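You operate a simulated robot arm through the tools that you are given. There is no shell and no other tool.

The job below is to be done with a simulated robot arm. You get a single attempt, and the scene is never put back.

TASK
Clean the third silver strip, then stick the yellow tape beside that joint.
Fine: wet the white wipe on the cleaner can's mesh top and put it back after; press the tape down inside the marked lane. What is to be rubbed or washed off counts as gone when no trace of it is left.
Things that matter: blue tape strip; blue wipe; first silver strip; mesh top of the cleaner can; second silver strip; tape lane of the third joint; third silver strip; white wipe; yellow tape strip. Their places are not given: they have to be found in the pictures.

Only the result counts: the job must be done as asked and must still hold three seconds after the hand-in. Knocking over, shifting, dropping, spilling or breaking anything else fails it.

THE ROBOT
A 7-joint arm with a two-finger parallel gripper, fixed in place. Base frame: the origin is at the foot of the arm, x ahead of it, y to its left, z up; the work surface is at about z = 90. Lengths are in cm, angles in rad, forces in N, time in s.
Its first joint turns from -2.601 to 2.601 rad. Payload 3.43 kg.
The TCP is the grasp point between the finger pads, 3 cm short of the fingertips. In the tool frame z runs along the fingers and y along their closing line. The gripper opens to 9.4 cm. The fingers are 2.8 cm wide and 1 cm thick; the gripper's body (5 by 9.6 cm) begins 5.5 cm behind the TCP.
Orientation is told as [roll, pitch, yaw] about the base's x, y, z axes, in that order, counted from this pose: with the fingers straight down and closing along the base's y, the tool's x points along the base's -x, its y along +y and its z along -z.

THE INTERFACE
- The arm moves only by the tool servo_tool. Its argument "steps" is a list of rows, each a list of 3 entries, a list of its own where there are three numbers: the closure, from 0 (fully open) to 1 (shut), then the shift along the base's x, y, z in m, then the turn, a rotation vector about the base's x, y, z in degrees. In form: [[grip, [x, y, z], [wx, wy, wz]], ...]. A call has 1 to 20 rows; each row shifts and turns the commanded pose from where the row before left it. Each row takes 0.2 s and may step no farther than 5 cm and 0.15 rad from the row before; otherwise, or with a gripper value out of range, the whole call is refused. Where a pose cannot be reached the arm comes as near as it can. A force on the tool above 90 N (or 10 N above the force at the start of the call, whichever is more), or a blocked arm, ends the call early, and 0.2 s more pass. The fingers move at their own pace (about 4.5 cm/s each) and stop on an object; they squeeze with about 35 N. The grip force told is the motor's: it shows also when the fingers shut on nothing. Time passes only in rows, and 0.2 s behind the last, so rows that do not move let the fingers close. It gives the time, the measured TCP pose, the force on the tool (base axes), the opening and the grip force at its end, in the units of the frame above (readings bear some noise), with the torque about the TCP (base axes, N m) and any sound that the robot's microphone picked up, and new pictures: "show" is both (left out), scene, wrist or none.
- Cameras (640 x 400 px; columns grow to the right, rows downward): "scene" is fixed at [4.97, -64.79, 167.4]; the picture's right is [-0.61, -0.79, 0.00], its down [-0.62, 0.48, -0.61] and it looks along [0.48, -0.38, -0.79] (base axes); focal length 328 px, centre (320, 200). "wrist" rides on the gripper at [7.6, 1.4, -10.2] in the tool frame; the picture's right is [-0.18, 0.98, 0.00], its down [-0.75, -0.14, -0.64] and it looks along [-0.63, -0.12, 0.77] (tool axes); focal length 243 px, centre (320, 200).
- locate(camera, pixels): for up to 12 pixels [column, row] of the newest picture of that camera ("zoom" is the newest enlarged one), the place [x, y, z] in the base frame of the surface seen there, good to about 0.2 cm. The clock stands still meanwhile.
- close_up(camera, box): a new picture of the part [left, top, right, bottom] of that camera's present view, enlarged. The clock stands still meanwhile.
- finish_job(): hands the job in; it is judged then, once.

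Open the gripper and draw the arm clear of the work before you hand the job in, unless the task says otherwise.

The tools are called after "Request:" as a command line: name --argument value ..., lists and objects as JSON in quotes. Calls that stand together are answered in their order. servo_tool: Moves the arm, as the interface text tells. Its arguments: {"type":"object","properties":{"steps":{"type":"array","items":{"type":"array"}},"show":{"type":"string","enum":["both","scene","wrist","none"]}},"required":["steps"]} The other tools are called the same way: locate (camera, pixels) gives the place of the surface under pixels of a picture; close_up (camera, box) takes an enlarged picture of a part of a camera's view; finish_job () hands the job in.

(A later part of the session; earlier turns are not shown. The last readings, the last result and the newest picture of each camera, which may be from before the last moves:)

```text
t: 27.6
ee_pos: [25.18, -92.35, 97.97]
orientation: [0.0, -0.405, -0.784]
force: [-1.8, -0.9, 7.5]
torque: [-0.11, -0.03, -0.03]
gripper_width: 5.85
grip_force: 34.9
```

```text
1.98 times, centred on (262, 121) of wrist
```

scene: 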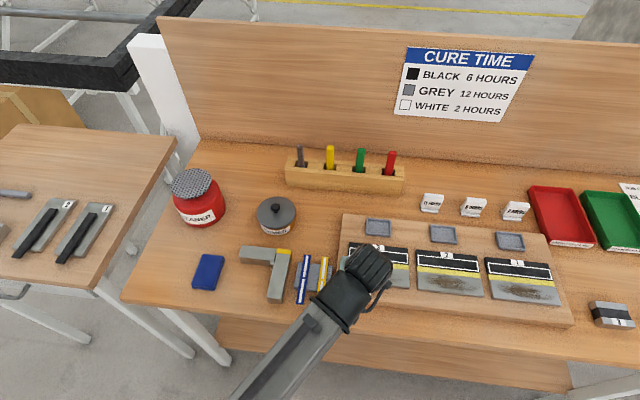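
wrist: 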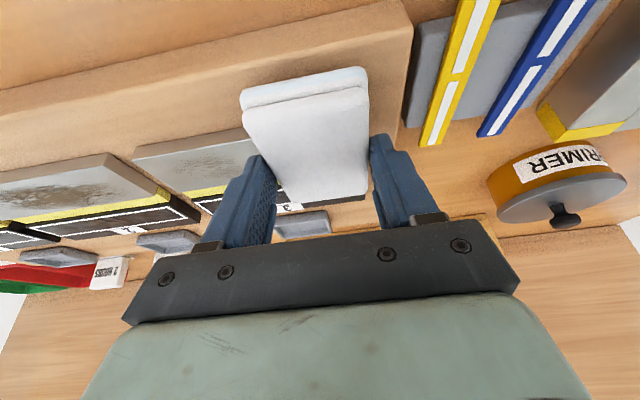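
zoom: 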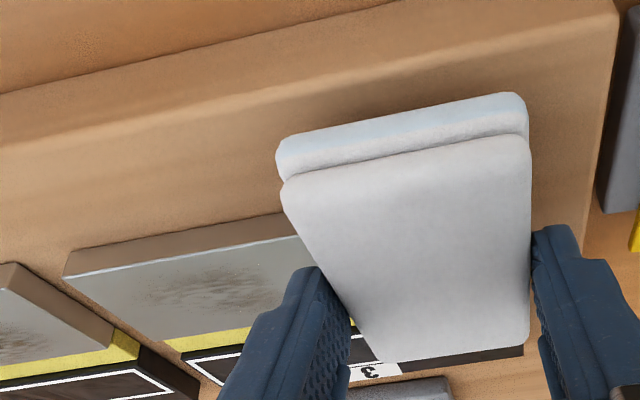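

One pass removed most of the dirt; faint traces remain near (190,290) of the zoom. I press 0.3 mm more and rub back to the right and left again.

Request:
servo_tool --steps '[[1, [-0.0063, -0.0063, -0.0003], [0, 0, 0]], [1, [-0.0063, -0.0063, 0], [0, 0, 0]], [1, [-0.0063, -0.0063, 0], [0, 0, 0]], [1, [-0.0063, -0.0063, 0], [0, 0, 0]], [1, [-0.0063, -0.0063, 0], [0, 0, 0]], [1, [-0.0063, -0.0063, 0], [0, 0, 0]], [1, [-0.0063, -0.0063, 0], [0, 0, 0]], [1, [-0.0063, -0.0063, 0], [0, 0, 0]], [1, [-0.0063, -0.0063, 0], [0, 0, 0]], [1, [-0.0063, -0.0063, 0], [0, 0, 0]], [1, [0.0063, 0.0063, 0], [0, 0, 0]], [1, [0.0063, 0.0063, 0], [0, 0, 0]], [1, [0.0063, 0.0063, 0], [0, 0, 0]], [1, [0.0063, 0.0063, 0], [0, 0, 0]], [1, [0.0063, 0.0063, 0], [0, 0, 0]], [1, [0.0063, 0.0063, 0], [0, 0, 0]], [1, [0.0063, 0.0063, 0], [0, 0, 0]], [1, [0.0063, 0.0063, 0], [0, 0, 0]], [1, [0.0063, 0.0063, 0], [0, 0, 0]], [1, [0.0063, 0.0063, 0], [0, 0, 0]]]'

Request:
close_up --camera "wrist" --box '[100, 20, 424, 222]'

```text
t: 31.8
ee_pos: [24.96, -92.29, 97.85]
orientation: [0.0, -0.405, -0.783]
force: [-4.0, -3.3, 14.5]
torque: [-0.32, 0.03, -0.08]
gripper_width: 5.87
grip_force: 35.5
```

scene: 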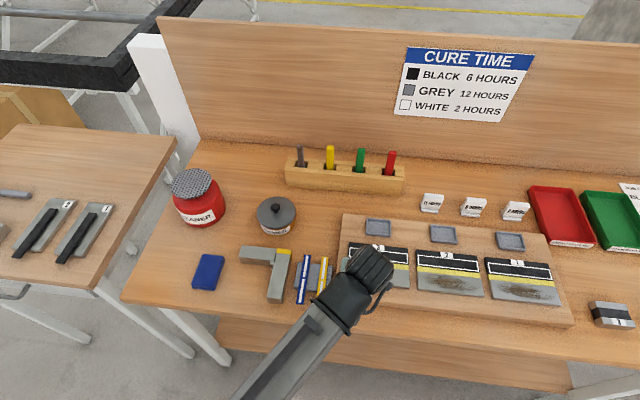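
wrist: 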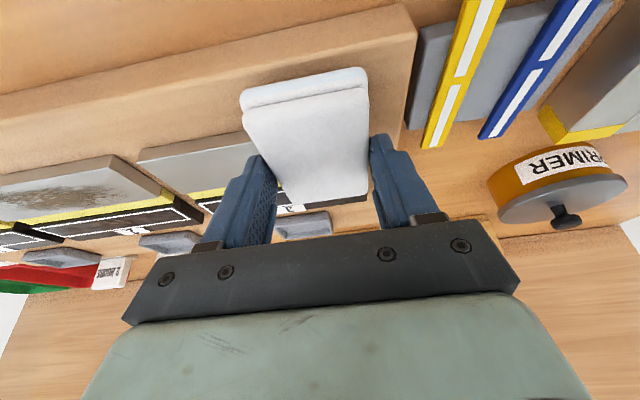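

```text
1.98 times, centred on (262, 121) of wrist
```

zoom: 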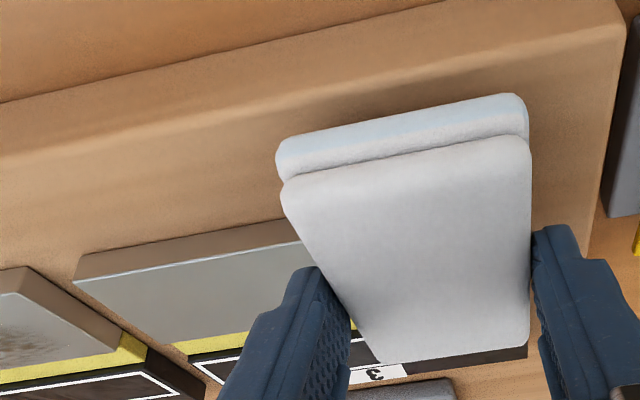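

The visible right part looks clean now. I rub once more to the right and back to make sure of every part.

Request:
servo_tool --steps '[[1, [-0.0063, -0.0063, 0], [0, 0, 0]], [1, [-0.0063, -0.0063, 0], [0, 0, 0]], [1, [-0.0063, -0.0063, 0], [0, 0, 0]], [1, [-0.0063, -0.0063, 0], [0, 0, 0]], [1, [-0.0063, -0.0063, 0], [0, 0, 0]], [1, [-0.0063, -0.0063, 0], [0, 0, 0]], [1, [-0.0063, -0.0063, 0], [0, 0, 0]], [1, [-0.0063, -0.0063, 0], [0, 0, 0]], [1, [-0.0063, -0.0063, 0], [0, 0, 0]], [1, [-0.0063, -0.0063, 0], [0, 0, 0]], [1, [0, 0, 0], [0, 0, 0]]]'

Request:
close_up --camera "wrist" --box '[320, 50, 512, 170]'

```text
t: 34.2
ee_pos: [18.98, -98.71, 97.96]
orientation: [0.0, -0.405, -0.786]
force: [0.0, 1.1, -0.4]
torque: [0.02, 0.02, 0.01]
gripper_width: 5.87
grip_force: 34.9
```

scene: 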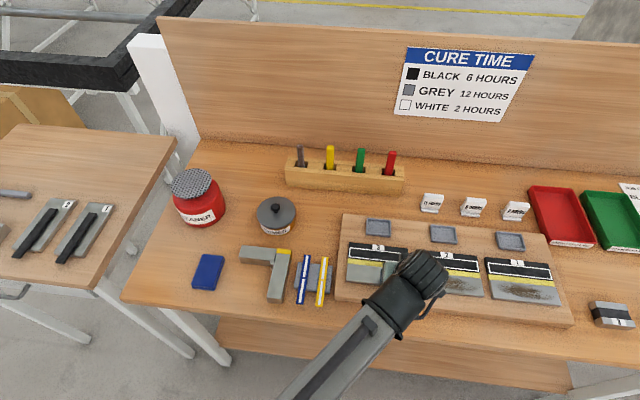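
wrist: 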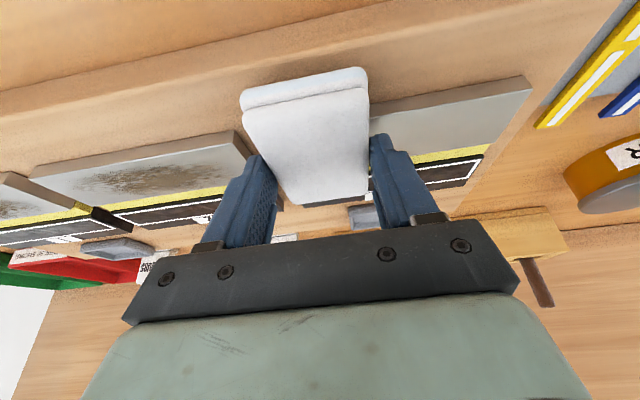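

```text
3.33 times, centred on (416, 110) of wrist
```

zoom: 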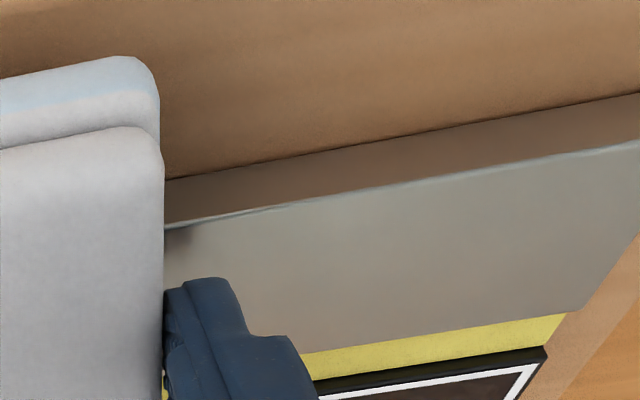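

Left part looks clean too. I lift off and move aside so the scene camera can inspect the strip before returning the wipe.

Request:
servo_tool --steps '[[1, [0, 0, 0.02], [0, 0, 0]], [1, [0, 0, 0.04], [0, 0, 0]], [1, [0, 0, 0.045], [0, 0, 0]], [1, [0, 0, 0.045], [0, 0, 0]], [1, [0.035, 0.035, 0], [0, 0, 0]], [1, [0.035, 0.035, 0], [0, 0, 0]], [1, [0.035, 0.035, 0], [0, 0, 0]], [1, [0.035, 0.035, 0], [0, 0, 0]], [1, [0.035, 0.035, 0], [0, 0, 0]], [1, [0.035, 0.035, 0], [0, 0, 0]], [1, [0, 0, 0], [0, 0, 0]]]'

Request:
close_up --camera "scene" --box '[334, 230, 422, 300]'

```text
t: 36.6
ee_pos: [39.9, -77.4, 113.39]
orientation: [-0.002, -0.405, -0.785]
force: [-0.3, -0.1, -0.2]
torque: [0.01, 0.0, -0.03]
gripper_width: 5.88
grip_force: 35.2
```

scene: 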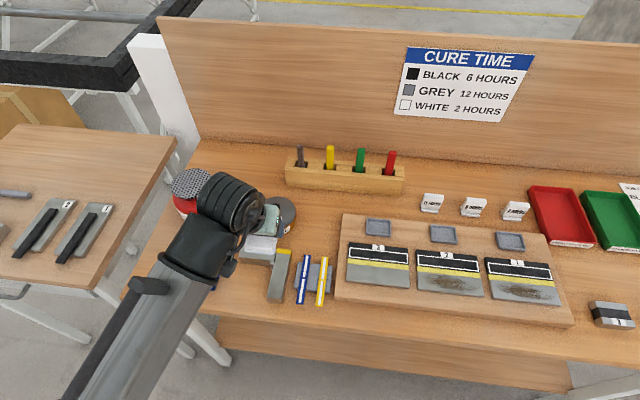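
wrist: 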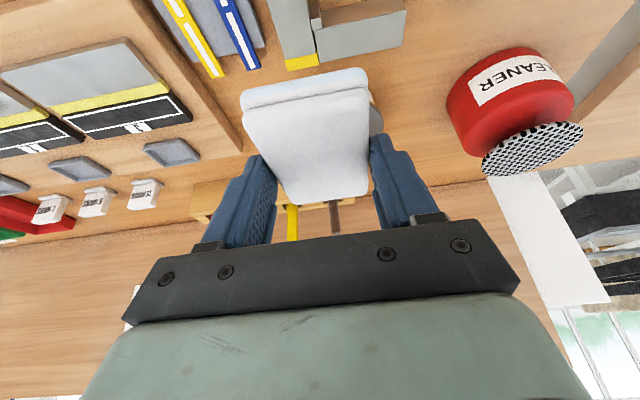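

```text
5.71 times, centred on (378, 265) of scene
```

zoom: 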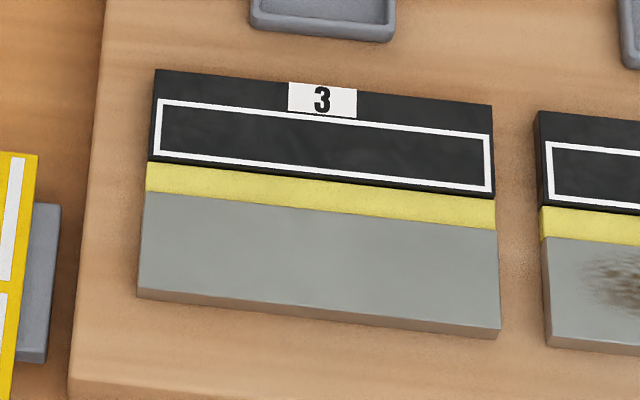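

The strip looks clean; I zoom in even more in two halves for faint traces.

Request:
close_up --camera "scene" --box '[344, 260, 380, 284]'

Request:
close_up --camera "scene" --box '[376, 264, 412, 290]'

Request:
close_up --camera "wrist" --box '[0, 30, 200, 155]'

```text
16.00 times, centred on (362, 272) of scene
```

zoom: 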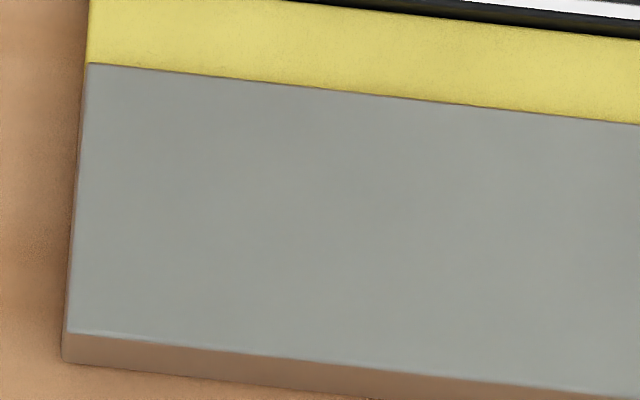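

```text
15.38 times, centred on (394, 277) of scene
```

zoom: 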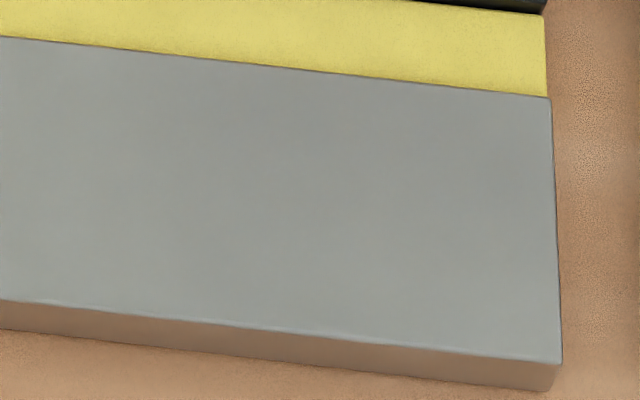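

```text
3.20 times, centred on (100, 92) of wrist
```

zoom: 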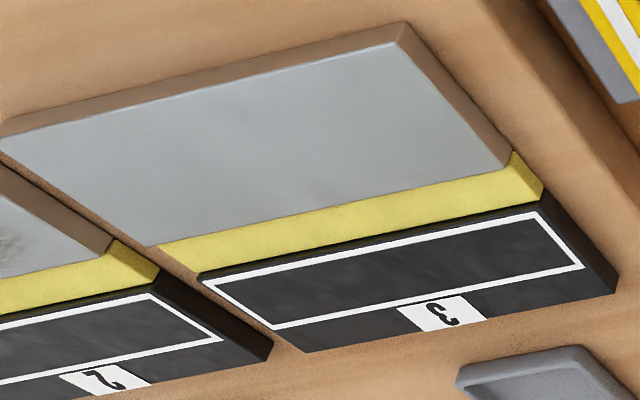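

There may be a barely visible mottling in the left half, and the last pass ended with no force, so I go back and rub another firm round trip to be safe.

Request:
servo_tool --steps '[[1, [-0.035, -0.035, 0], [0, 0, 0]], [1, [-0.035, -0.035, 0], [0, 0, 0]], [1, [-0.035, -0.035, 0], [0, 0, 0]], [1, [-0.035, -0.035, 0], [0, 0, 0]], [1, [-0.035, -0.035, 0], [0, 0, 0]], [1, [-0.035, -0.035, 0], [0, 0, 0]], [1, [0, 0, -0.045], [0, 0, 0]], [1, [0, 0, -0.045], [0, 0, 0]], [1, [0, 0, -0.04], [0, 0, 0]], [1, [0, 0, -0.017], [0, 0, 0]], [1, [0, 0, -0.003], [0, 0, 0]], [1, [0, 0, -0.0003], [0, 0, 0]], [1, [0, 0, 0], [0, 0, 0]]]' --show "none"

```text
t: 39.4
ee_pos: [18.87, -98.6, 97.99]
orientation: [0.0, -0.406, -0.786]
force: [-0.9, 0.2, 13.6]
torque: [-0.04, -0.08, -0.04]
gripper_width: 5.88
grip_force: 35.1
```

Contact at 13.6 N with pressure slightly to the front; I trim 0.3° and sweep left and right again.

Request:
servo_tool --steps '[[1, [0.0063, 0.0063, 0], [0.22, 0.22, 0]], [1, [0.0063, 0.0063, 0], [0, 0, 0]], [1, [0.0063, 0.0063, 0], [0, 0, 0]], [1, [0.0063, 0.0063, 0], [0, 0, 0]], [1, [0.0063, 0.0063, 0], [0, 0, 0]], [1, [0.0063, 0.0063, 0], [0, 0, 0]], [1, [0.0063, 0.0063, 0], [0, 0, 0]], [1, [0.0063, 0.0063, 0], [0, 0, 0]], [1, [0.0063, 0.0063, 0], [0, 0, 0]], [1, [0.0063, 0.0063, 0], [0, 0, 0]], [1, [-0.0063, -0.0063, 0], [0, 0, 0]], [1, [-0.0063, -0.0063, 0], [0, 0, 0]], [1, [-0.0063, -0.0063, 0], [0, 0, 0]], [1, [-0.0063, -0.0063, 0], [0, 0, 0]], [1, [-0.0063, -0.0063, 0], [0, 0, 0]], [1, [-0.0063, -0.0063, 0], [0, 0, 0]], [1, [-0.0063, -0.0063, 0], [0, 0, 0]], [1, [-0.0063, -0.0063, 0], [0, 0, 0]], [1, [-0.0063, -0.0063, 0], [0, 0, 0]], [1, [-0.0063, -0.0063, 0], [0, 0, 0]]]' --show "none"

```text
t: 43.6
ee_pos: [18.81, -98.63, 97.94]
orientation: [0.0, -0.4, -0.786]
force: [5.0, 5.5, 17.8]
torque: [0.02, -0.36, 0.11]
gripper_width: 5.88
grip_force: 35.1
```

Good contact throughout (17.8 N at the end). One more pass in both directions, then I lift and inspect.

Request:
servo_tool --steps '[[1, [0.0063, 0.0063, 0], [0, 0, 0]], [1, [0.0063, 0.0063, 0], [0, 0, 0]], [1, [0.0063, 0.0063, 0], [0, 0, 0]], [1, [0.0063, 0.0063, 0], [0, 0, 0]], [1, [0.0063, 0.0063, 0], [0, 0, 0]], [1, [0.0063, 0.0063, 0], [0, 0, 0]], [1, [0.0063, 0.0063, 0], [0, 0, 0]], [1, [0.0063, 0.0063, 0], [0, 0, 0]], [1, [0.0063, 0.0063, 0], [0, 0, 0]], [1, [0.0063, 0.0063, 0], [0, 0, 0]], [1, [0, 0, 0], [0, 0, 0]]]' --show "none"

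Request:
servo_tool --steps '[[1, [0, 0, 0.02], [0, 0, 0]], [1, [0, 0, 0.04], [0, 0, 0]], [1, [0, 0, 0.045], [0, 0, 0]], [1, [0, 0, 0.045], [0, 0, 0]], [1, [0.035, 0.035, 0], [0, 0, 0]], [1, [0.035, 0.035, 0], [0, 0, 0]], [1, [0.035, 0.035, 0], [0, 0, 0]], [1, [0.035, 0.035, 0], [0, 0, 0]], [1, [0, 0, 0], [0, 0, 0]]]'

Request:
close_up --camera "scene" --box '[344, 260, 380, 284]'

Request:
close_up --camera "scene" --box '[376, 264, 412, 290]'

```text
t: 46.0
ee_pos: [25.05, -92.37, 97.83]
orientation: [0.002, -0.4, -0.785]
force: [-2.3, -4.3, 15.3]
torque: [-0.32, -0.02, -0.07]
gripper_width: 5.88
grip_force: 35.0
```

```text
t: 48.0
ee_pos: [39.06, -78.4, 112.89]
orientation: [0.002, -0.399, -0.786]
force: [0.2, 0.0, 0.3]
torque: [0.04, 0.01, -0.02]
gripper_width: 5.89
grip_force: 35.6
```

scene: 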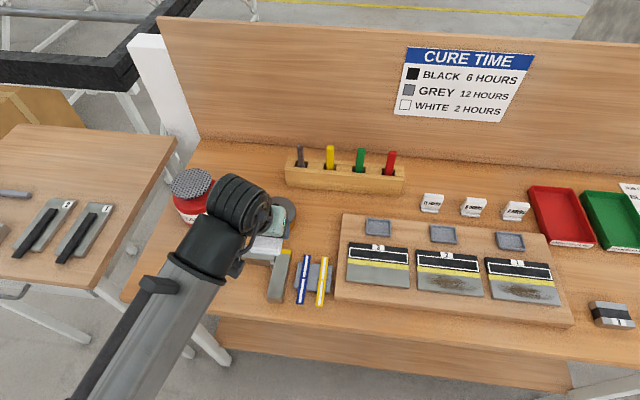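
wrist: 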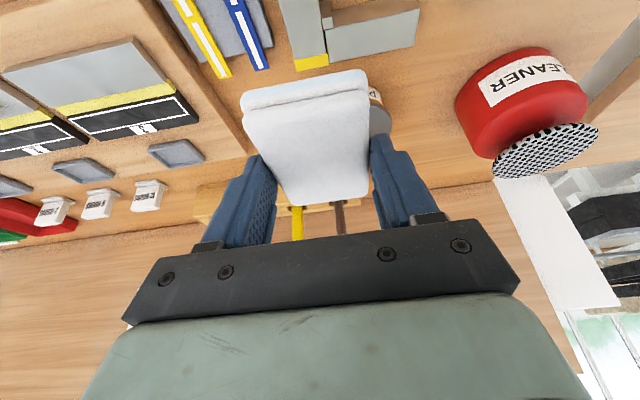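

```text
16.00 times, centred on (362, 272) of scene
```

zoom: 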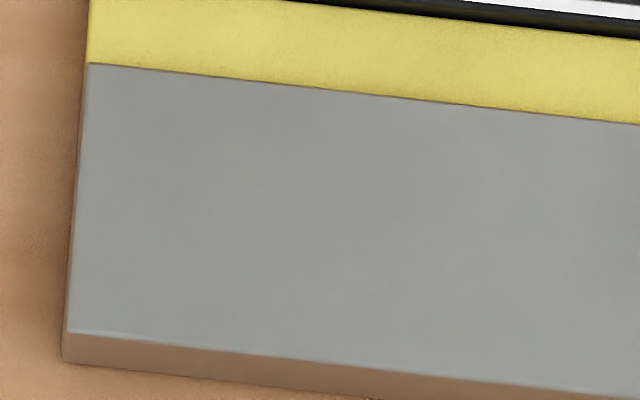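

```text
15.38 times, centred on (394, 277) of scene
```

zoom: 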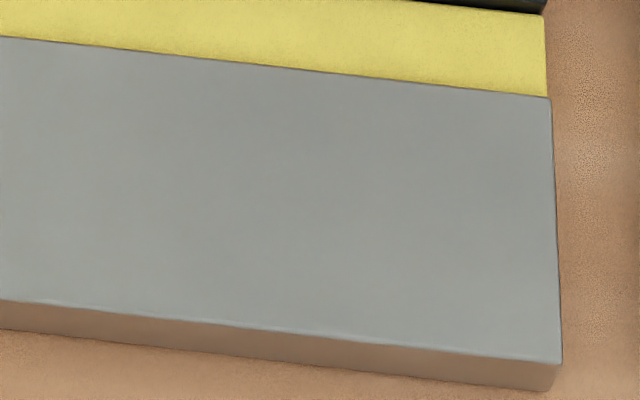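

The pictures are identical to before, so that mottling is just metal texture and strip 3 is clean. I now carry the wipe back over its original place.

Request:
servo_tool --steps '[[1, [0.0285, 0.0314, 0], [0, 0, 0.26]], [1, [0.0285, 0.0314, 0], [0, 0, 0.26]], [1, [0.0285, 0.0314, 0], [0, 0, 0.26]], [1, [0.0285, 0.0314, 0], [0, 0, 0.26]], [1, [0.0285, 0.0314, 0], [0, 0, 0.26]], [1, [0.0285, 0.0314, 0], [0, 0, 0.26]], [1, [0.0285, 0.0314, 0], [0, 0, 0.26]], [1, [0, 0, -0.04], [0, 0, 0]], [1, [0, 0, -0.04], [0, 0, 0]], [1, [0, 0, -0.04], [0, 0, 0]], [1, [0, 0, -0.04], [0, 0, 0]], [1, [0, 0, -0.02], [0, 0, 0]], [1, [0, 0, 0], [0, 0, 0]]]'

```text
t: 50.8
ee_pos: [59.15, -56.36, 94.76]
orientation: [0.001, -0.401, -0.754]
force: [-0.3, -1.1, -0.3]
torque: [0.02, 0.0, -0.05]
gripper_width: 5.86
grip_force: 34.5
```

scene: 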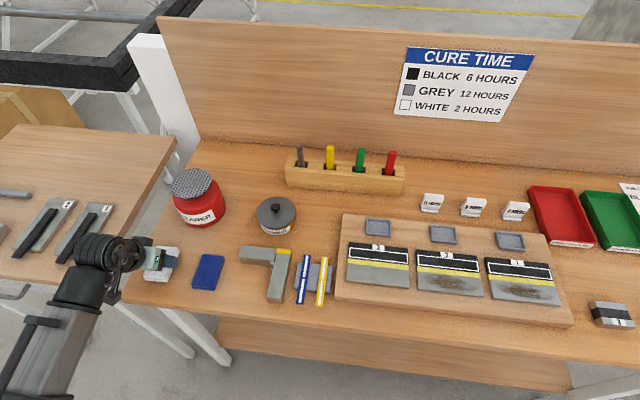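
wrist: 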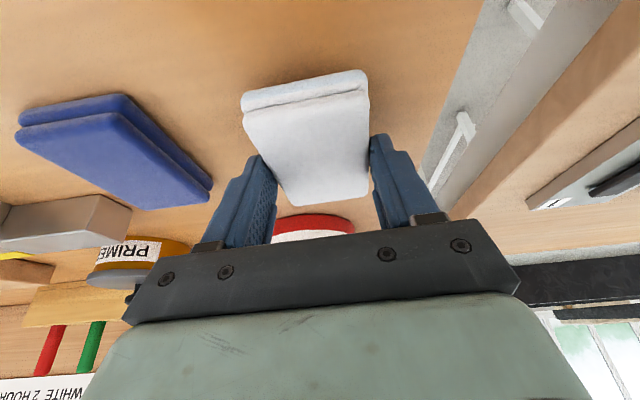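

The wipe is back over its spot about 1 cm up. I lower to the table gently, checking contact before releasing.

Request:
servo_tool --steps '[[1, [0, 0, -0.005], [0, 0, 0]], [1, [0, 0, -0.003], [0, 0, 0]], [1, [0, 0, -0.001], [0, 0, 0]], [1, [0, 0, 0], [0, 0, 0]]]' --show "none"

```text
t: 51.8
ee_pos: [59.17, -56.37, 93.99]
orientation: [0.001, -0.399, -0.752]
force: [0.1, 0.4, -0.9]
torque: [0.03, -0.04, 0.03]
gripper_width: 5.87
grip_force: 35.6
```

Request:
servo_tool --steps '[[1, [0, 0, -0.001], [0, 0, 0]], [1, [0, 0, -0.001], [0, 0, 0]], [1, [0, 0, 0], [0, 0, 0]]]' --show "none"

```text
t: 52.6
ee_pos: [59.15, -56.36, 93.82]
orientation: [0.0, -0.4, -0.752]
force: [0.1, 0.0, -0.3]
torque: [0.01, 0.01, 0.0]
gripper_width: 5.86
grip_force: 34.6
```

No contact force yet at z 93.8; another 1–1.5 mm.

Request:
servo_tool --steps '[[1, [0, 0, -0.001], [0, 0, 0]], [1, [0, 0, -0.0005], [0, 0, 0]], [1, [0, 0, 0], [0, 0, 0]]]' --show "none"

```text
t: 53.4
ee_pos: [59.06, -56.35, 93.65]
orientation: [0.0, -0.402, -0.752]
force: [-0.4, -1.8, 12.6]
torque: [0.13, 0.2, 0.01]
gripper_width: 5.85
grip_force: 35.2
```

The wipe is on the table (12.6 N). I open, then rise straight up.

Request:
servo_tool --steps '[[0.3, [0, 0, 0.0007], [0, 0, 0]], [0.15, [0, 0, 0], [0, 0, 0]], [0.1, [0, 0, 0], [0, 0, 0]], [0.1, [0, 0, 0], [0, 0, 0]], [0.1, [0, 0, 0.01], [0, 0, 0]], [0.1, [0, 0, 0.02], [0, 0, 0]], [0.1, [0, 0, 0.04], [0, 0, 0]], [0.1, [0, 0, 0.04], [0, 0, 0]], [0.1, [0, 0, 0.04], [0, 0, 0]], [0.1, [0, 0, 0], [0, 0, 0]]]'

Request:
close_up --camera "scene" --box '[130, 235, 242, 305]'

```text
t: 55.6
ee_pos: [59.11, -56.26, 108.62]
orientation: [0.0, -0.397, -0.753]
force: [0.4, 0.0, -0.5]
torque: [0.0, 0.01, -0.02]
gripper_width: 8.48
grip_force: 0.1
```

scene: 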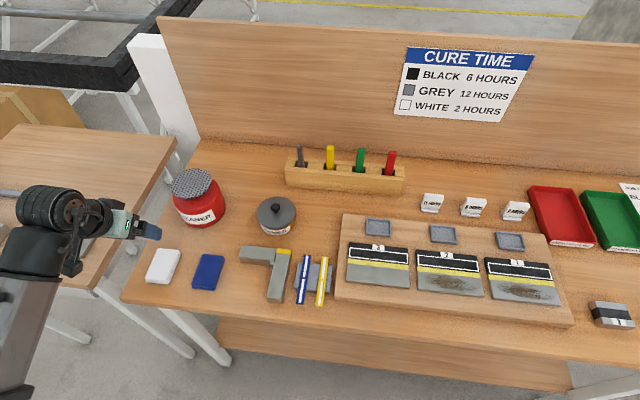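
wrist: 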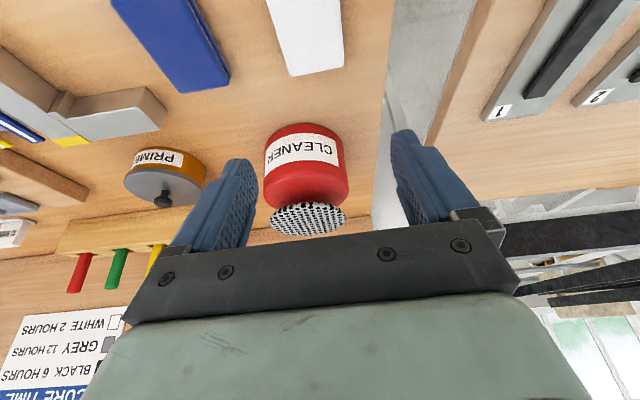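

```text
5.71 times, centred on (186, 270) of scene
```

zoom: 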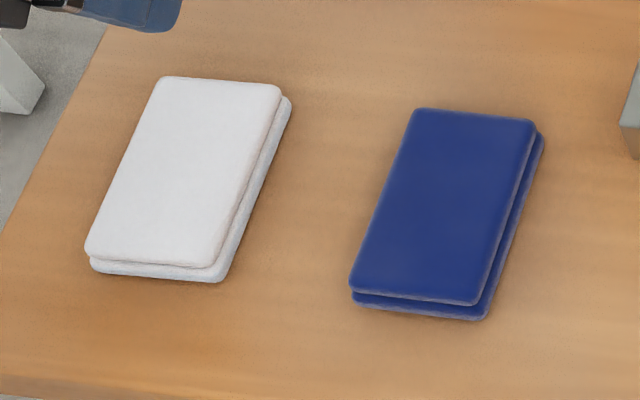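

The wipe lies back within a couple of millimetres of its original place. Next I study the yellow tape on its rest.

Request:
close_up --camera "scene" --box '[280, 242, 346, 312]'

```text
5.71 times, centred on (313, 277) of scene
```

zoom: 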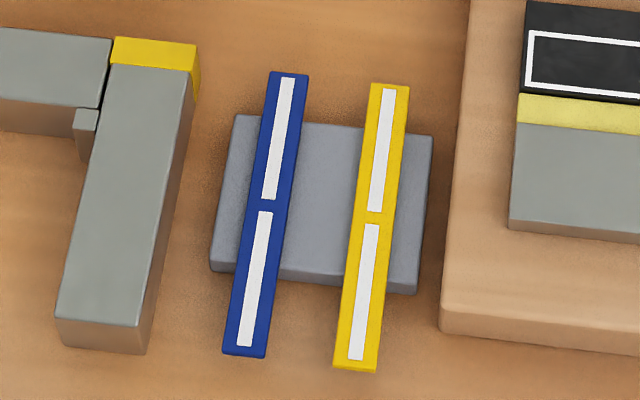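

Request:
locate --camera "zoom" --pixels '[[374, 86], [407, 88], [378, 366], [337, 363], [372, 220], [352, 220], [392, 220], [330, 200], [415, 200], [235, 135], [400, 285], [430, 140]]'

Request:
locate --camera "zoom" --pixels '[[268, 240], [288, 74], [245, 352], [440, 250], [450, 100], [325, 160], [365, 245], [390, 130], [325, 330], [390, 330]]'

```text
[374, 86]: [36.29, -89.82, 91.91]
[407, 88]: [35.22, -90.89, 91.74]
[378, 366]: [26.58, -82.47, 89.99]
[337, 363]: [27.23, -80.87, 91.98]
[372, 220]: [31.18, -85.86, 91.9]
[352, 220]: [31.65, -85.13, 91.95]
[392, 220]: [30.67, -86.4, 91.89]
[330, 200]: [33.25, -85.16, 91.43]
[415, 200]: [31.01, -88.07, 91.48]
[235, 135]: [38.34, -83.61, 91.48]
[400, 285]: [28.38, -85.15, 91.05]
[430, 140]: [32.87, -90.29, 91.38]
```

```text
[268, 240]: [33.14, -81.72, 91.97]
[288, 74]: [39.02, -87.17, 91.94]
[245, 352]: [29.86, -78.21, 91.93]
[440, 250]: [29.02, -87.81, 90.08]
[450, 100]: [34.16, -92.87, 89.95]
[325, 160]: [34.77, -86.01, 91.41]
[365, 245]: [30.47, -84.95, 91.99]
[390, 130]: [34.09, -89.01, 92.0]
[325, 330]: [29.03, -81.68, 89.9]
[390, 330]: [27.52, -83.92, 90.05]
```

Tape: 12.7 x 1.5 x 0.5 cm, centred (31.35, -85.85) lying across its rest (top z 91.43); lane centre is (26.95, -100.4) at z 94.2, radius 104. Before picking, I test the reach with an empty tool over the lane, un-tilted and yawed -135°.

Request:
servo_tool --steps '[[0.5, [0, 0, 0.01], [5.19, 5.55, 0]], [0.5, [0, 0, 0], [5.19, 5.55, 0]], [0.5, [0, 0, 0], [5.19, 5.55, 0]], [0.5, [-0.0264, -0.0327, 0], [0, 0, -8.35]], [0.5, [-0.0264, -0.0327, 0], [0, 0, -8.35]], [0.5, [-0.0264, -0.0327, 0], [0, 0, -8.35]], [0.5, [-0.0264, -0.0327, 0], [0, 0, -8.35]], [0.5, [-0.0264, -0.0327, 0], [0, 0, -8.35]], [0.5, [-0.0264, -0.0327, 0], [0, 0, -8.35]], [0.5, [-0.0264, -0.0327, 0], [0, 0, -8.35]], [0.5, [-0.0264, -0.0327, 0], [0, 0, -8.35]], [0.5, [-0.0264, -0.0327, 0], [0, 0, -8.35]], [0.5, [-0.0264, -0.0327, 0], [0, 0, -8.35]], [0.5, [-0.0264, -0.0327, 0], [0, 0, -8.35]], [0.5, [0, 0, 0], [0, 0, 0]]]'

```text
t: 58.8
ee_pos: [30.41, -92.12, 109.44]
orientation: [0.002, -0.003, -2.359]
force: [0.3, 1.1, -0.7]
torque: [-0.01, 0.04, -0.03]
gripper_width: 4.67
grip_force: 0.0
```

scene: 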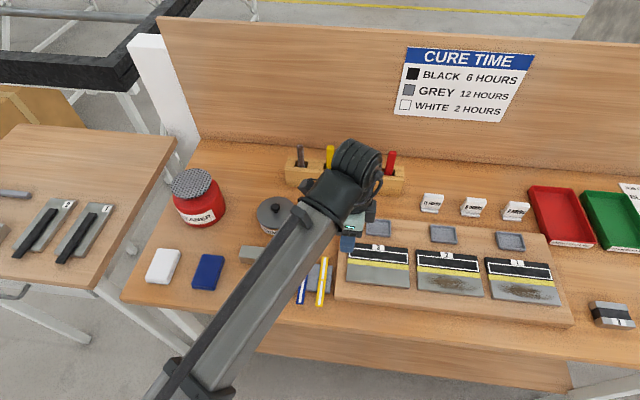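
wrist: 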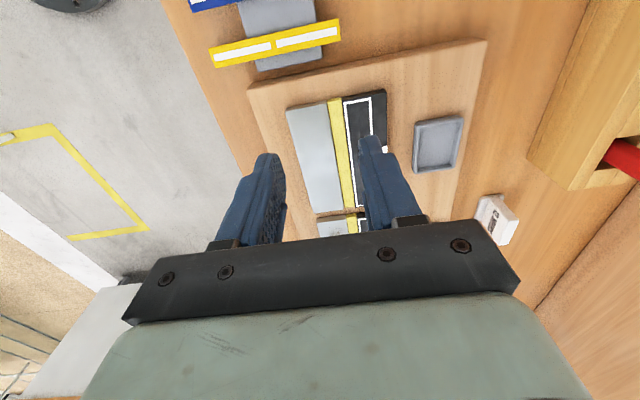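

Vertical at r = 97 is fine. I lower to z ≈ 102 and push out toward the lane centre to see where the reach ends.

Request:
servo_tool --steps '[[0.5, [0, 0, -0.04], [0, 0, 0]], [0.5, [0, 0, -0.03], [0, 0, 0]], [0.5, [-0.009, -0.021, 0], [0, 0, 0]], [0.5, [-0.009, -0.021, 0], [0, 0, 0]], [0.5, [0, 0, 0], [0, 0, 0]]]' --show "none"

```text
t: 60.0
ee_pos: [28.21, -96.37, 102.7]
orientation: [-0.001, -0.001, -2.356]
force: [0.7, -0.4, -0.6]
torque: [-0.03, -0.04, 0.0]
gripper_width: 4.68
grip_force: 0.1
```

Request:
servo_tool --steps '[[0.5, [-0.004, -0.02, 0], [0, 0, 0]], [0.5, [-0.004, -0.02, 0], [0, 0, 0]], [0.5, [0, 0, 0], [0, 0, 0]], [0.5, [0, 0, 0], [0, 0, 0]]]' --show "both"

```text
t: 61.0
ee_pos: [27.66, -100.56, 102.82]
orientation: [0.0, -0.001, -2.356]
force: [-0.1, -0.4, -0.4]
torque: [-0.01, 0.01, -0.01]
gripper_width: 4.7
grip_force: 0.0
```

scene: 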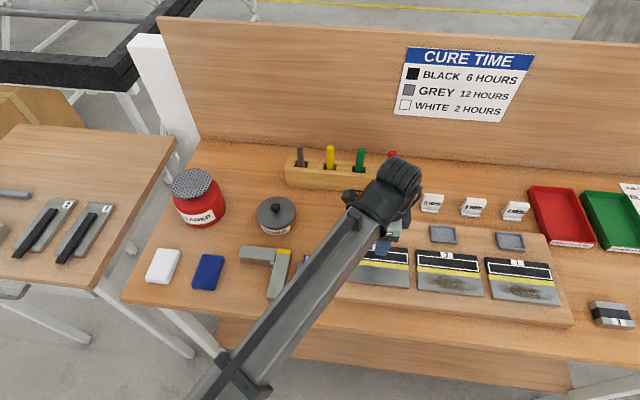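
wrist: 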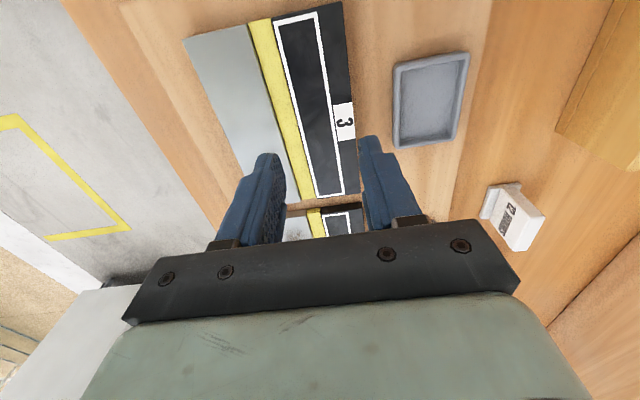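

Reach holds at r = 104 with a vertical tool. I test near placement height too (fingertips staying about 1 cm above the plate).

Request:
servo_tool --steps '[[0.5, [-0.006, 0.001, -0.02], [0, 0, 0]], [0.5, [0, 0, -0.018], [0, 0, 0]], [0.5, [0, 0, 0], [0, 0, 0]], [0.5, [0, 0, 0], [0, 0, 0]]]' --show "wrist"

```text
t: 62.0
ee_pos: [26.99, -100.25, 98.79]
orientation: [0.0, -0.001, -2.357]
force: [0.0, 0.9, -0.1]
torque: [0.01, -0.01, -0.01]
gripper_width: 4.68
grip_force: 0.1
```

wrist: 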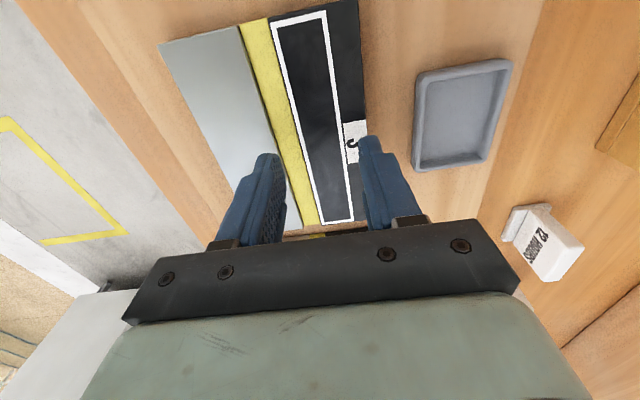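

The vertical tool reaches the lane centre at placement height, so no tilt is needed. I rise and go above the tape centre, turning back to yaw -45°.

Request:
servo_tool --steps '[[0.68, [0, 0, 0.04], [0, 0, 0]], [0.68, [0, 0, 0.04], [0, 0, 0]], [0.68, [0.004, 0.0131, 0], [0, 0, 8.2]], [0.68, [0.004, 0.0131, 0], [0, 0, 8.2]], [0.68, [0.004, 0.0131, 0], [0, 0, 8.2]], [0.68, [0.004, 0.0131, 0], [0, 0, 8.2]], [0.68, [0.004, 0.0131, 0], [0, 0, 8.2]], [0.68, [0.004, 0.0131, 0], [0, 0, 8.2]], [0.68, [0.004, 0.0131, 0], [0, 0, 8.2]], [0.68, [0.004, 0.0131, 0], [0, 0, 8.2]], [0.68, [0.004, 0.0131, 0], [0, 0, 8.2]], [0.68, [0.004, 0.0131, 0], [0, 0, 8.2]], [0.68, [0.0035, 0.0134, 0], [0, 0, 7.5]], [0.68, [0, 0, -0.03], [0, 0, 0]], [0.68, [0, 0, 0], [0, 0, 0]]]'

```text
t: 65.2
ee_pos: [31.03, -85.89, 103.88]
orientation: [0.0, -0.001, -0.792]
force: [0.1, -1.2, 0.2]
torque: [0.02, -0.02, 0.01]
gripper_width: 3.01
grip_force: 0.0
```

scene: 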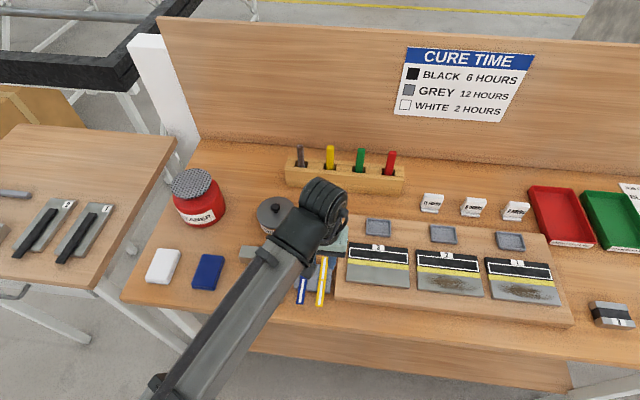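
wrist: 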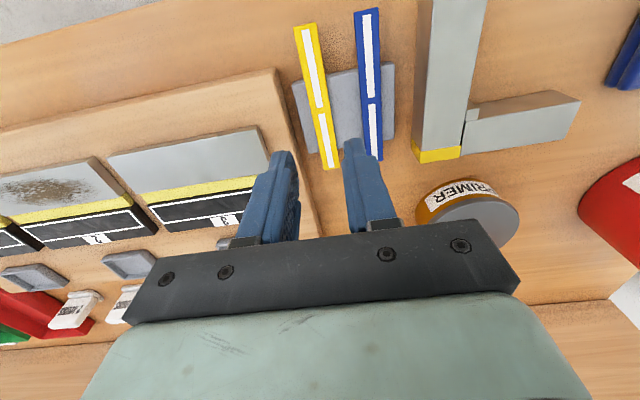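

The tape shows in the wrist view from (305,28) to (330,165). I measure it here.

Request:
locate --camera "wrist" --pixels '[[306, 29], [331, 164], [320, 105], [312, 107], [327, 105], [340, 130], [309, 60], [325, 135]]'

Request:
close_up --camera "wrist" --box '[240, 10, 440, 190]'

```text
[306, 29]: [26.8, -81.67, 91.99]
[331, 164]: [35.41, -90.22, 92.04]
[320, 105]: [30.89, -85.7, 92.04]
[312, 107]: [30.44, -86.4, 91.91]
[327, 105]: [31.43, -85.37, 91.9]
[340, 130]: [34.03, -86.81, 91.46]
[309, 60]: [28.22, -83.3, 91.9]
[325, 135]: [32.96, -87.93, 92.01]
```

```text
2.22 times, centred on (340, 100) of wrist
```

zoom: 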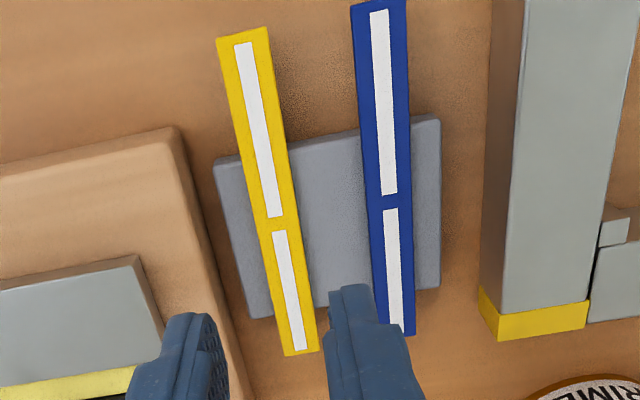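

Tape centre ≈ (31.1, -85.95), direction exactly 45°, which matches the TCP position. I descend to about 1.3 cm above the grasp height.

Request:
servo_tool --steps '[[0.68, [0.0005, -0.0005, -0.03], [0, 0, 0]], [0.68, [0, 0, -0.03], [0, 0, 0]], [0.68, [0, 0, -0.02], [0, 0, 0]], [0.68, [0, 0, 0], [0, 0, 0]]]'

Request:
close_up --camera "wrist" --box '[220, 60, 420, 240]'

```text
t: 66.2
ee_pos: [31.28, -85.86, 95.78]
orientation: [0.0, -0.002, -0.793]
force: [-0.4, 0.0, -0.2]
torque: [-0.01, -0.02, -0.01]
gripper_width: 3.0
grip_force: 0.1
```

scene: 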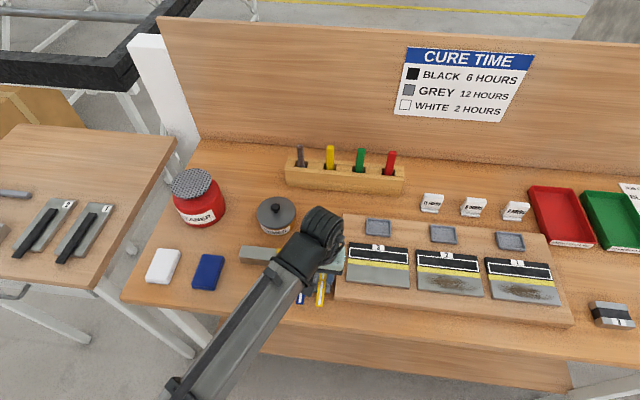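
wrist: 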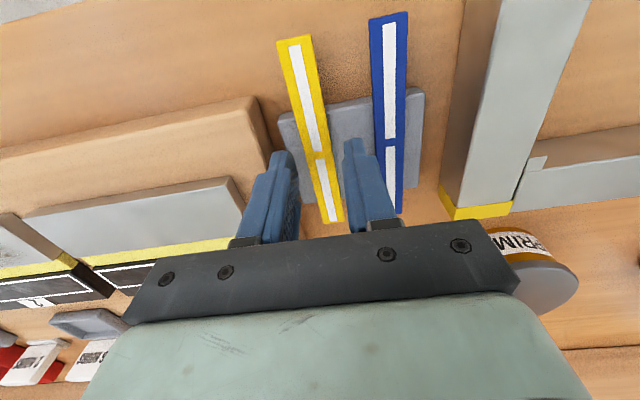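

```text
2.22 times, centred on (320, 150) of wrist
```

zoom: 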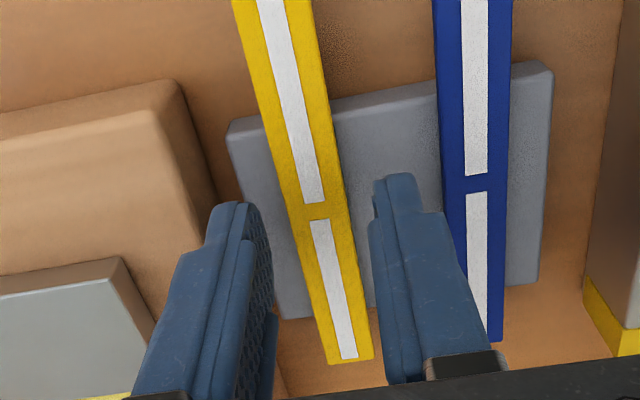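

The yellow tape lies between the fingers, the blue tape outside with clearance. I lower to fingertips just above the rest.

Request:
servo_tool --steps '[[0.68, [0, 0, -0.008], [0, 0, 0]], [0.68, [0, 0, -0.004], [0, 0, 0]], [0.68, [0, 0, 0], [0, 0, 0]]]' --show "wrist"

Request:
close_up --camera "wrist" --box '[220, 80, 420, 260]'

```text
t: 67.0
ee_pos: [31.29, -85.96, 94.59]
orientation: [-0.001, -0.002, -0.794]
force: [0.7, -0.2, -0.4]
torque: [-0.01, -0.03, -0.01]
gripper_width: 3.03
grip_force: 0.0
```

wrist: 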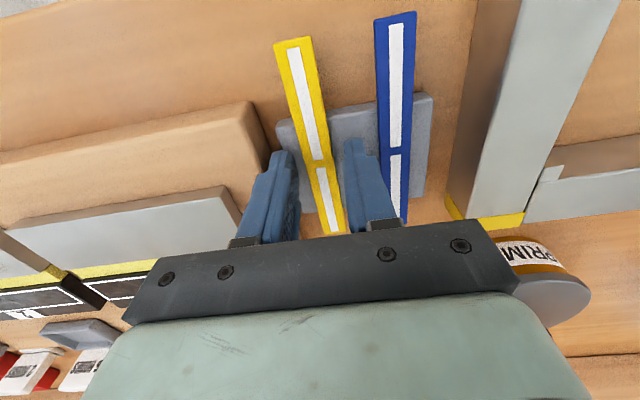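

```text
2.22 times, centred on (320, 170) of wrist
```

zoom: 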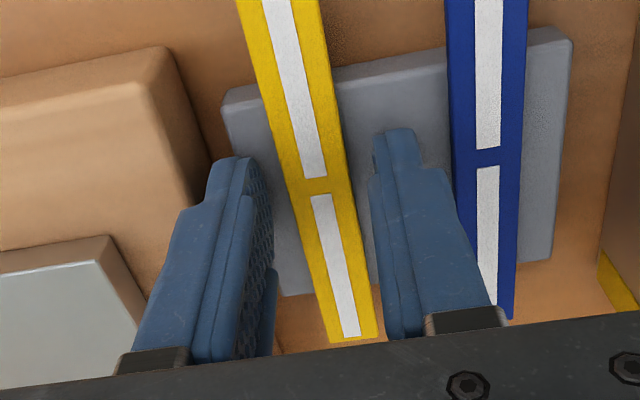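

Fingertips are about 1.5 mm above the rest and straddle the tape. I lower 0.7 mm more and close.

Request:
servo_tool --steps '[[0.68, [0, 0, -0.0007], [0, 0, 0]], [0.75, [0, 0, 0], [0, 0, 0]], [0.8, [0, 0, 0], [0, 0, 0]], [0.9, [0, 0, 0], [0, 0, 0]], [1, [0, 0, 0], [0, 0, 0]], [1, [0, 0, 0], [0, 0, 0]], [1, [0, 0, 0], [0, 0, 0]]]' --show "wrist"

Request:
close_up --camera "wrist" --box '[220, 20, 420, 260]'

```text
t: 68.6
ee_pos: [31.27, -86.01, 94.44]
orientation: [0.0, -0.003, -0.794]
force: [-0.1, -0.5, -0.3]
torque: [-0.02, -0.03, -0.01]
gripper_width: 1.49
grip_force: 35.1
```

wrist: 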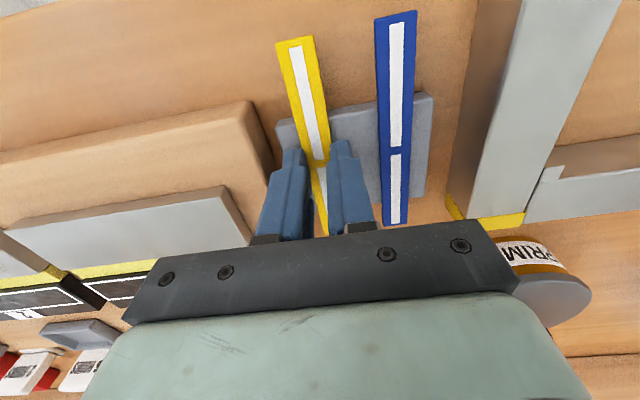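

```text
1.67 times, centred on (320, 140) of wrist
```

zoom: 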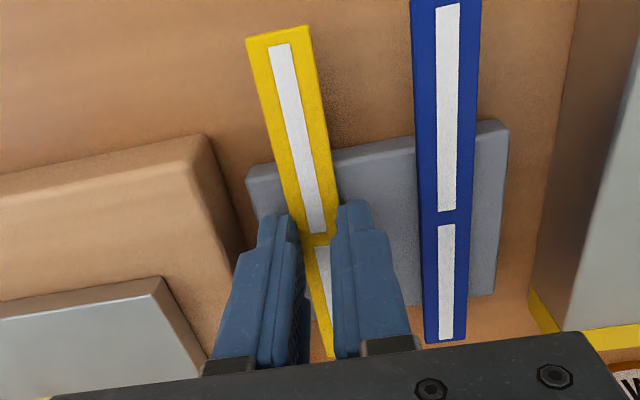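

Tape gripped (1.49 cm, 35 N). I lift slowly and check that it comes along level.

Request:
servo_tool --steps '[[1, [0, 0, 0.005], [0, 0, 0]], [1, [0, 0, 0.01], [0, 0, 0]], [1, [0, 0, 0.03], [0, 0, 0]], [1, [0, 0, 0.04], [0, 0, 0]], [1, [0, 0, 0], [0, 0, 0]]]'

Request:
close_up --camera "wrist" --box '[220, 20, 420, 260]'

Request:
close_up --camera "scene" --box '[280, 180, 400, 310]'

```text
t: 69.8
ee_pos: [31.1, -86.13, 103.48]
orientation: [-0.001, -0.003, -0.792]
force: [0.6, -0.1, 0.2]
torque: [0.02, 0.01, 0.01]
gripper_width: 1.47
grip_force: 34.3
```

scene: 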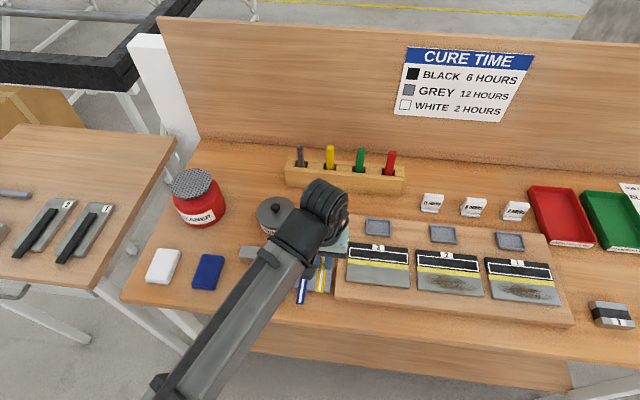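
wrist: 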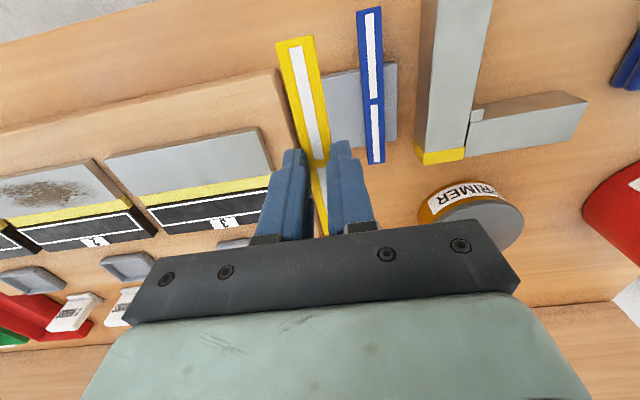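

```text
1.67 times, centred on (320, 140) of wrist
```

zoom: 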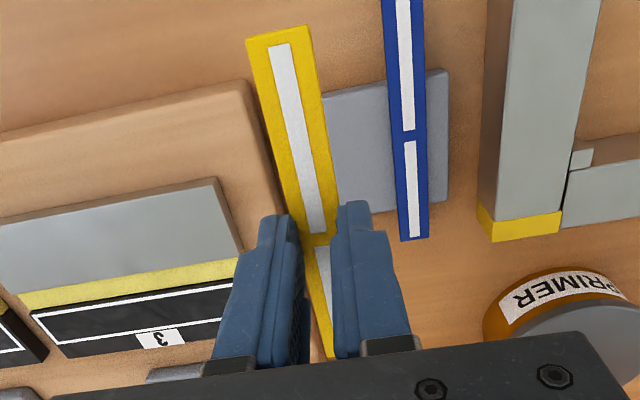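

```text
3.08 times, centred on (340, 245) of scene
```

zoom: 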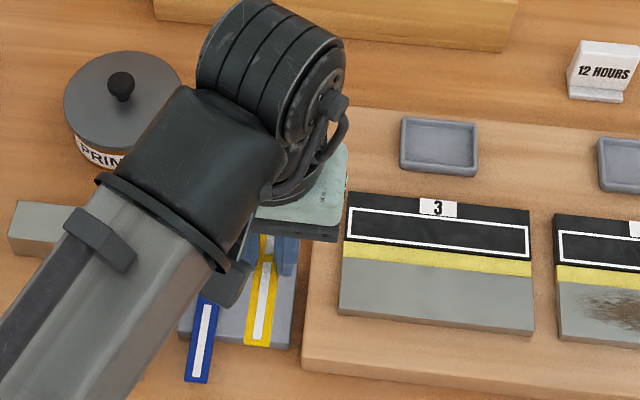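

The tape rises level with the fingers; I locate its near end and middle to learn its offset from the TCP.

Request:
locate --camera "wrist" --pixels '[[293, 41], [277, 43], [310, 38], [314, 130], [305, 100], [320, 157], [322, 222]]'

```text
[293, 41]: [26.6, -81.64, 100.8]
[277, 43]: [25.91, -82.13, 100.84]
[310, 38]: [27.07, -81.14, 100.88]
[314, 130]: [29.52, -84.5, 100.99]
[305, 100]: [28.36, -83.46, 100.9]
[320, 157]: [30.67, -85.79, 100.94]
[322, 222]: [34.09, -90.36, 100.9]
```

The tape is level, centred in the grip, its bottom about 3.1 cm below the TCP. I turn it by -90° and carry it above the lane centre (27.0, -100.4).

Request:
servo_tool --steps '[[1, [0, 0, 0.02], [0, 0, 0]], [1, [-0.0037, -0.013, 0], [0, 0, -8.145]], [1, [-0.0037, -0.013, 0], [0, 0, -8.145]], [1, [-0.0037, -0.013, 0], [0, 0, -8.145]], [1, [-0.0037, -0.013, 0], [0, 0, -8.145]], [1, [-0.0037, -0.013, 0], [0, 0, -8.145]], [1, [-0.0037, -0.013, 0], [0, 0, -8.145]], [1, [-0.0037, -0.013, 0], [0, 0, -8.145]], [1, [-0.0037, -0.013, 0], [0, 0, -8.145]], [1, [-0.0037, -0.013, 0], [0, 0, -8.145]], [1, [-0.0037, -0.013, 0], [0, 0, -8.145]], [1, [-0.0037, -0.013, 0], [0, 0, -8.145]], [1, [0, 0, 0], [0, 0, 0]]]'

Request:
close_up --camera "wrist" --box '[220, 20, 420, 260]'

```text
t: 72.6
ee_pos: [27.17, -100.51, 105.12]
orientation: [0.002, -0.001, -2.359]
force: [0.0, -0.9, -0.1]
torque: [0.0, -0.01, -0.01]
gripper_width: 1.47
grip_force: 35.0
```

scene: 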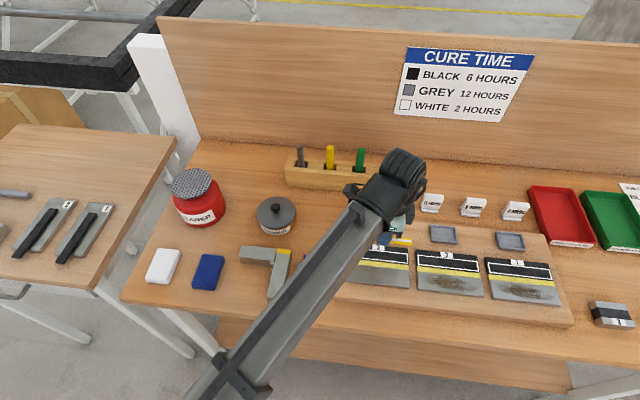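
wrist: 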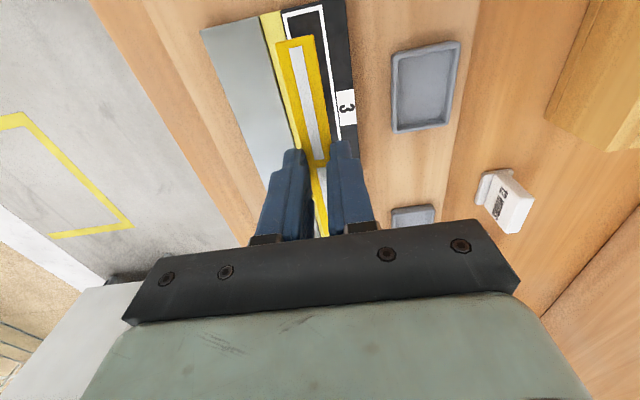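

```text
1.67 times, centred on (320, 140) of wrist
```

zoom: 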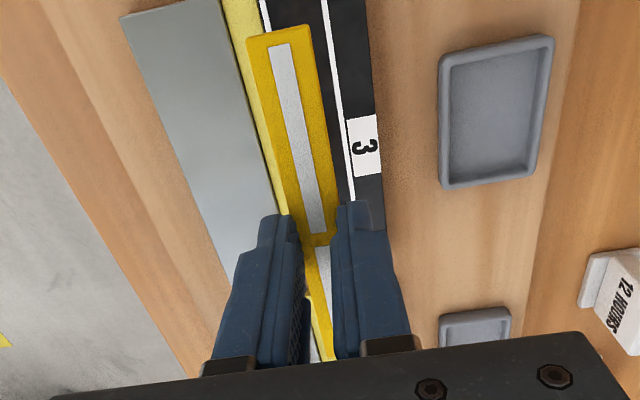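

I measure the lane lines and the tape's near end together in the wrist view for exact relative alignment.

Request:
locate --camera "wrist" --pixels '[[278, 44], [313, 39], [296, 43], [303, 100], [285, 16], [322, 6], [331, 70], [325, 40], [337, 110], [304, 11], [320, 157], [322, 222]]'

```text
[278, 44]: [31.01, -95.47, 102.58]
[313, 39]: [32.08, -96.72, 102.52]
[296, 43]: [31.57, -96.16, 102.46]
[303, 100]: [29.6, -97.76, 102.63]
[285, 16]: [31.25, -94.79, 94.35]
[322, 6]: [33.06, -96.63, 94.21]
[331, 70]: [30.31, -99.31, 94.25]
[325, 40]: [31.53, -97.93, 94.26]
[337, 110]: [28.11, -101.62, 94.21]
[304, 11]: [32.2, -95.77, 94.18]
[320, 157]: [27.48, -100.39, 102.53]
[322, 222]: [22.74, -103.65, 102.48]
```

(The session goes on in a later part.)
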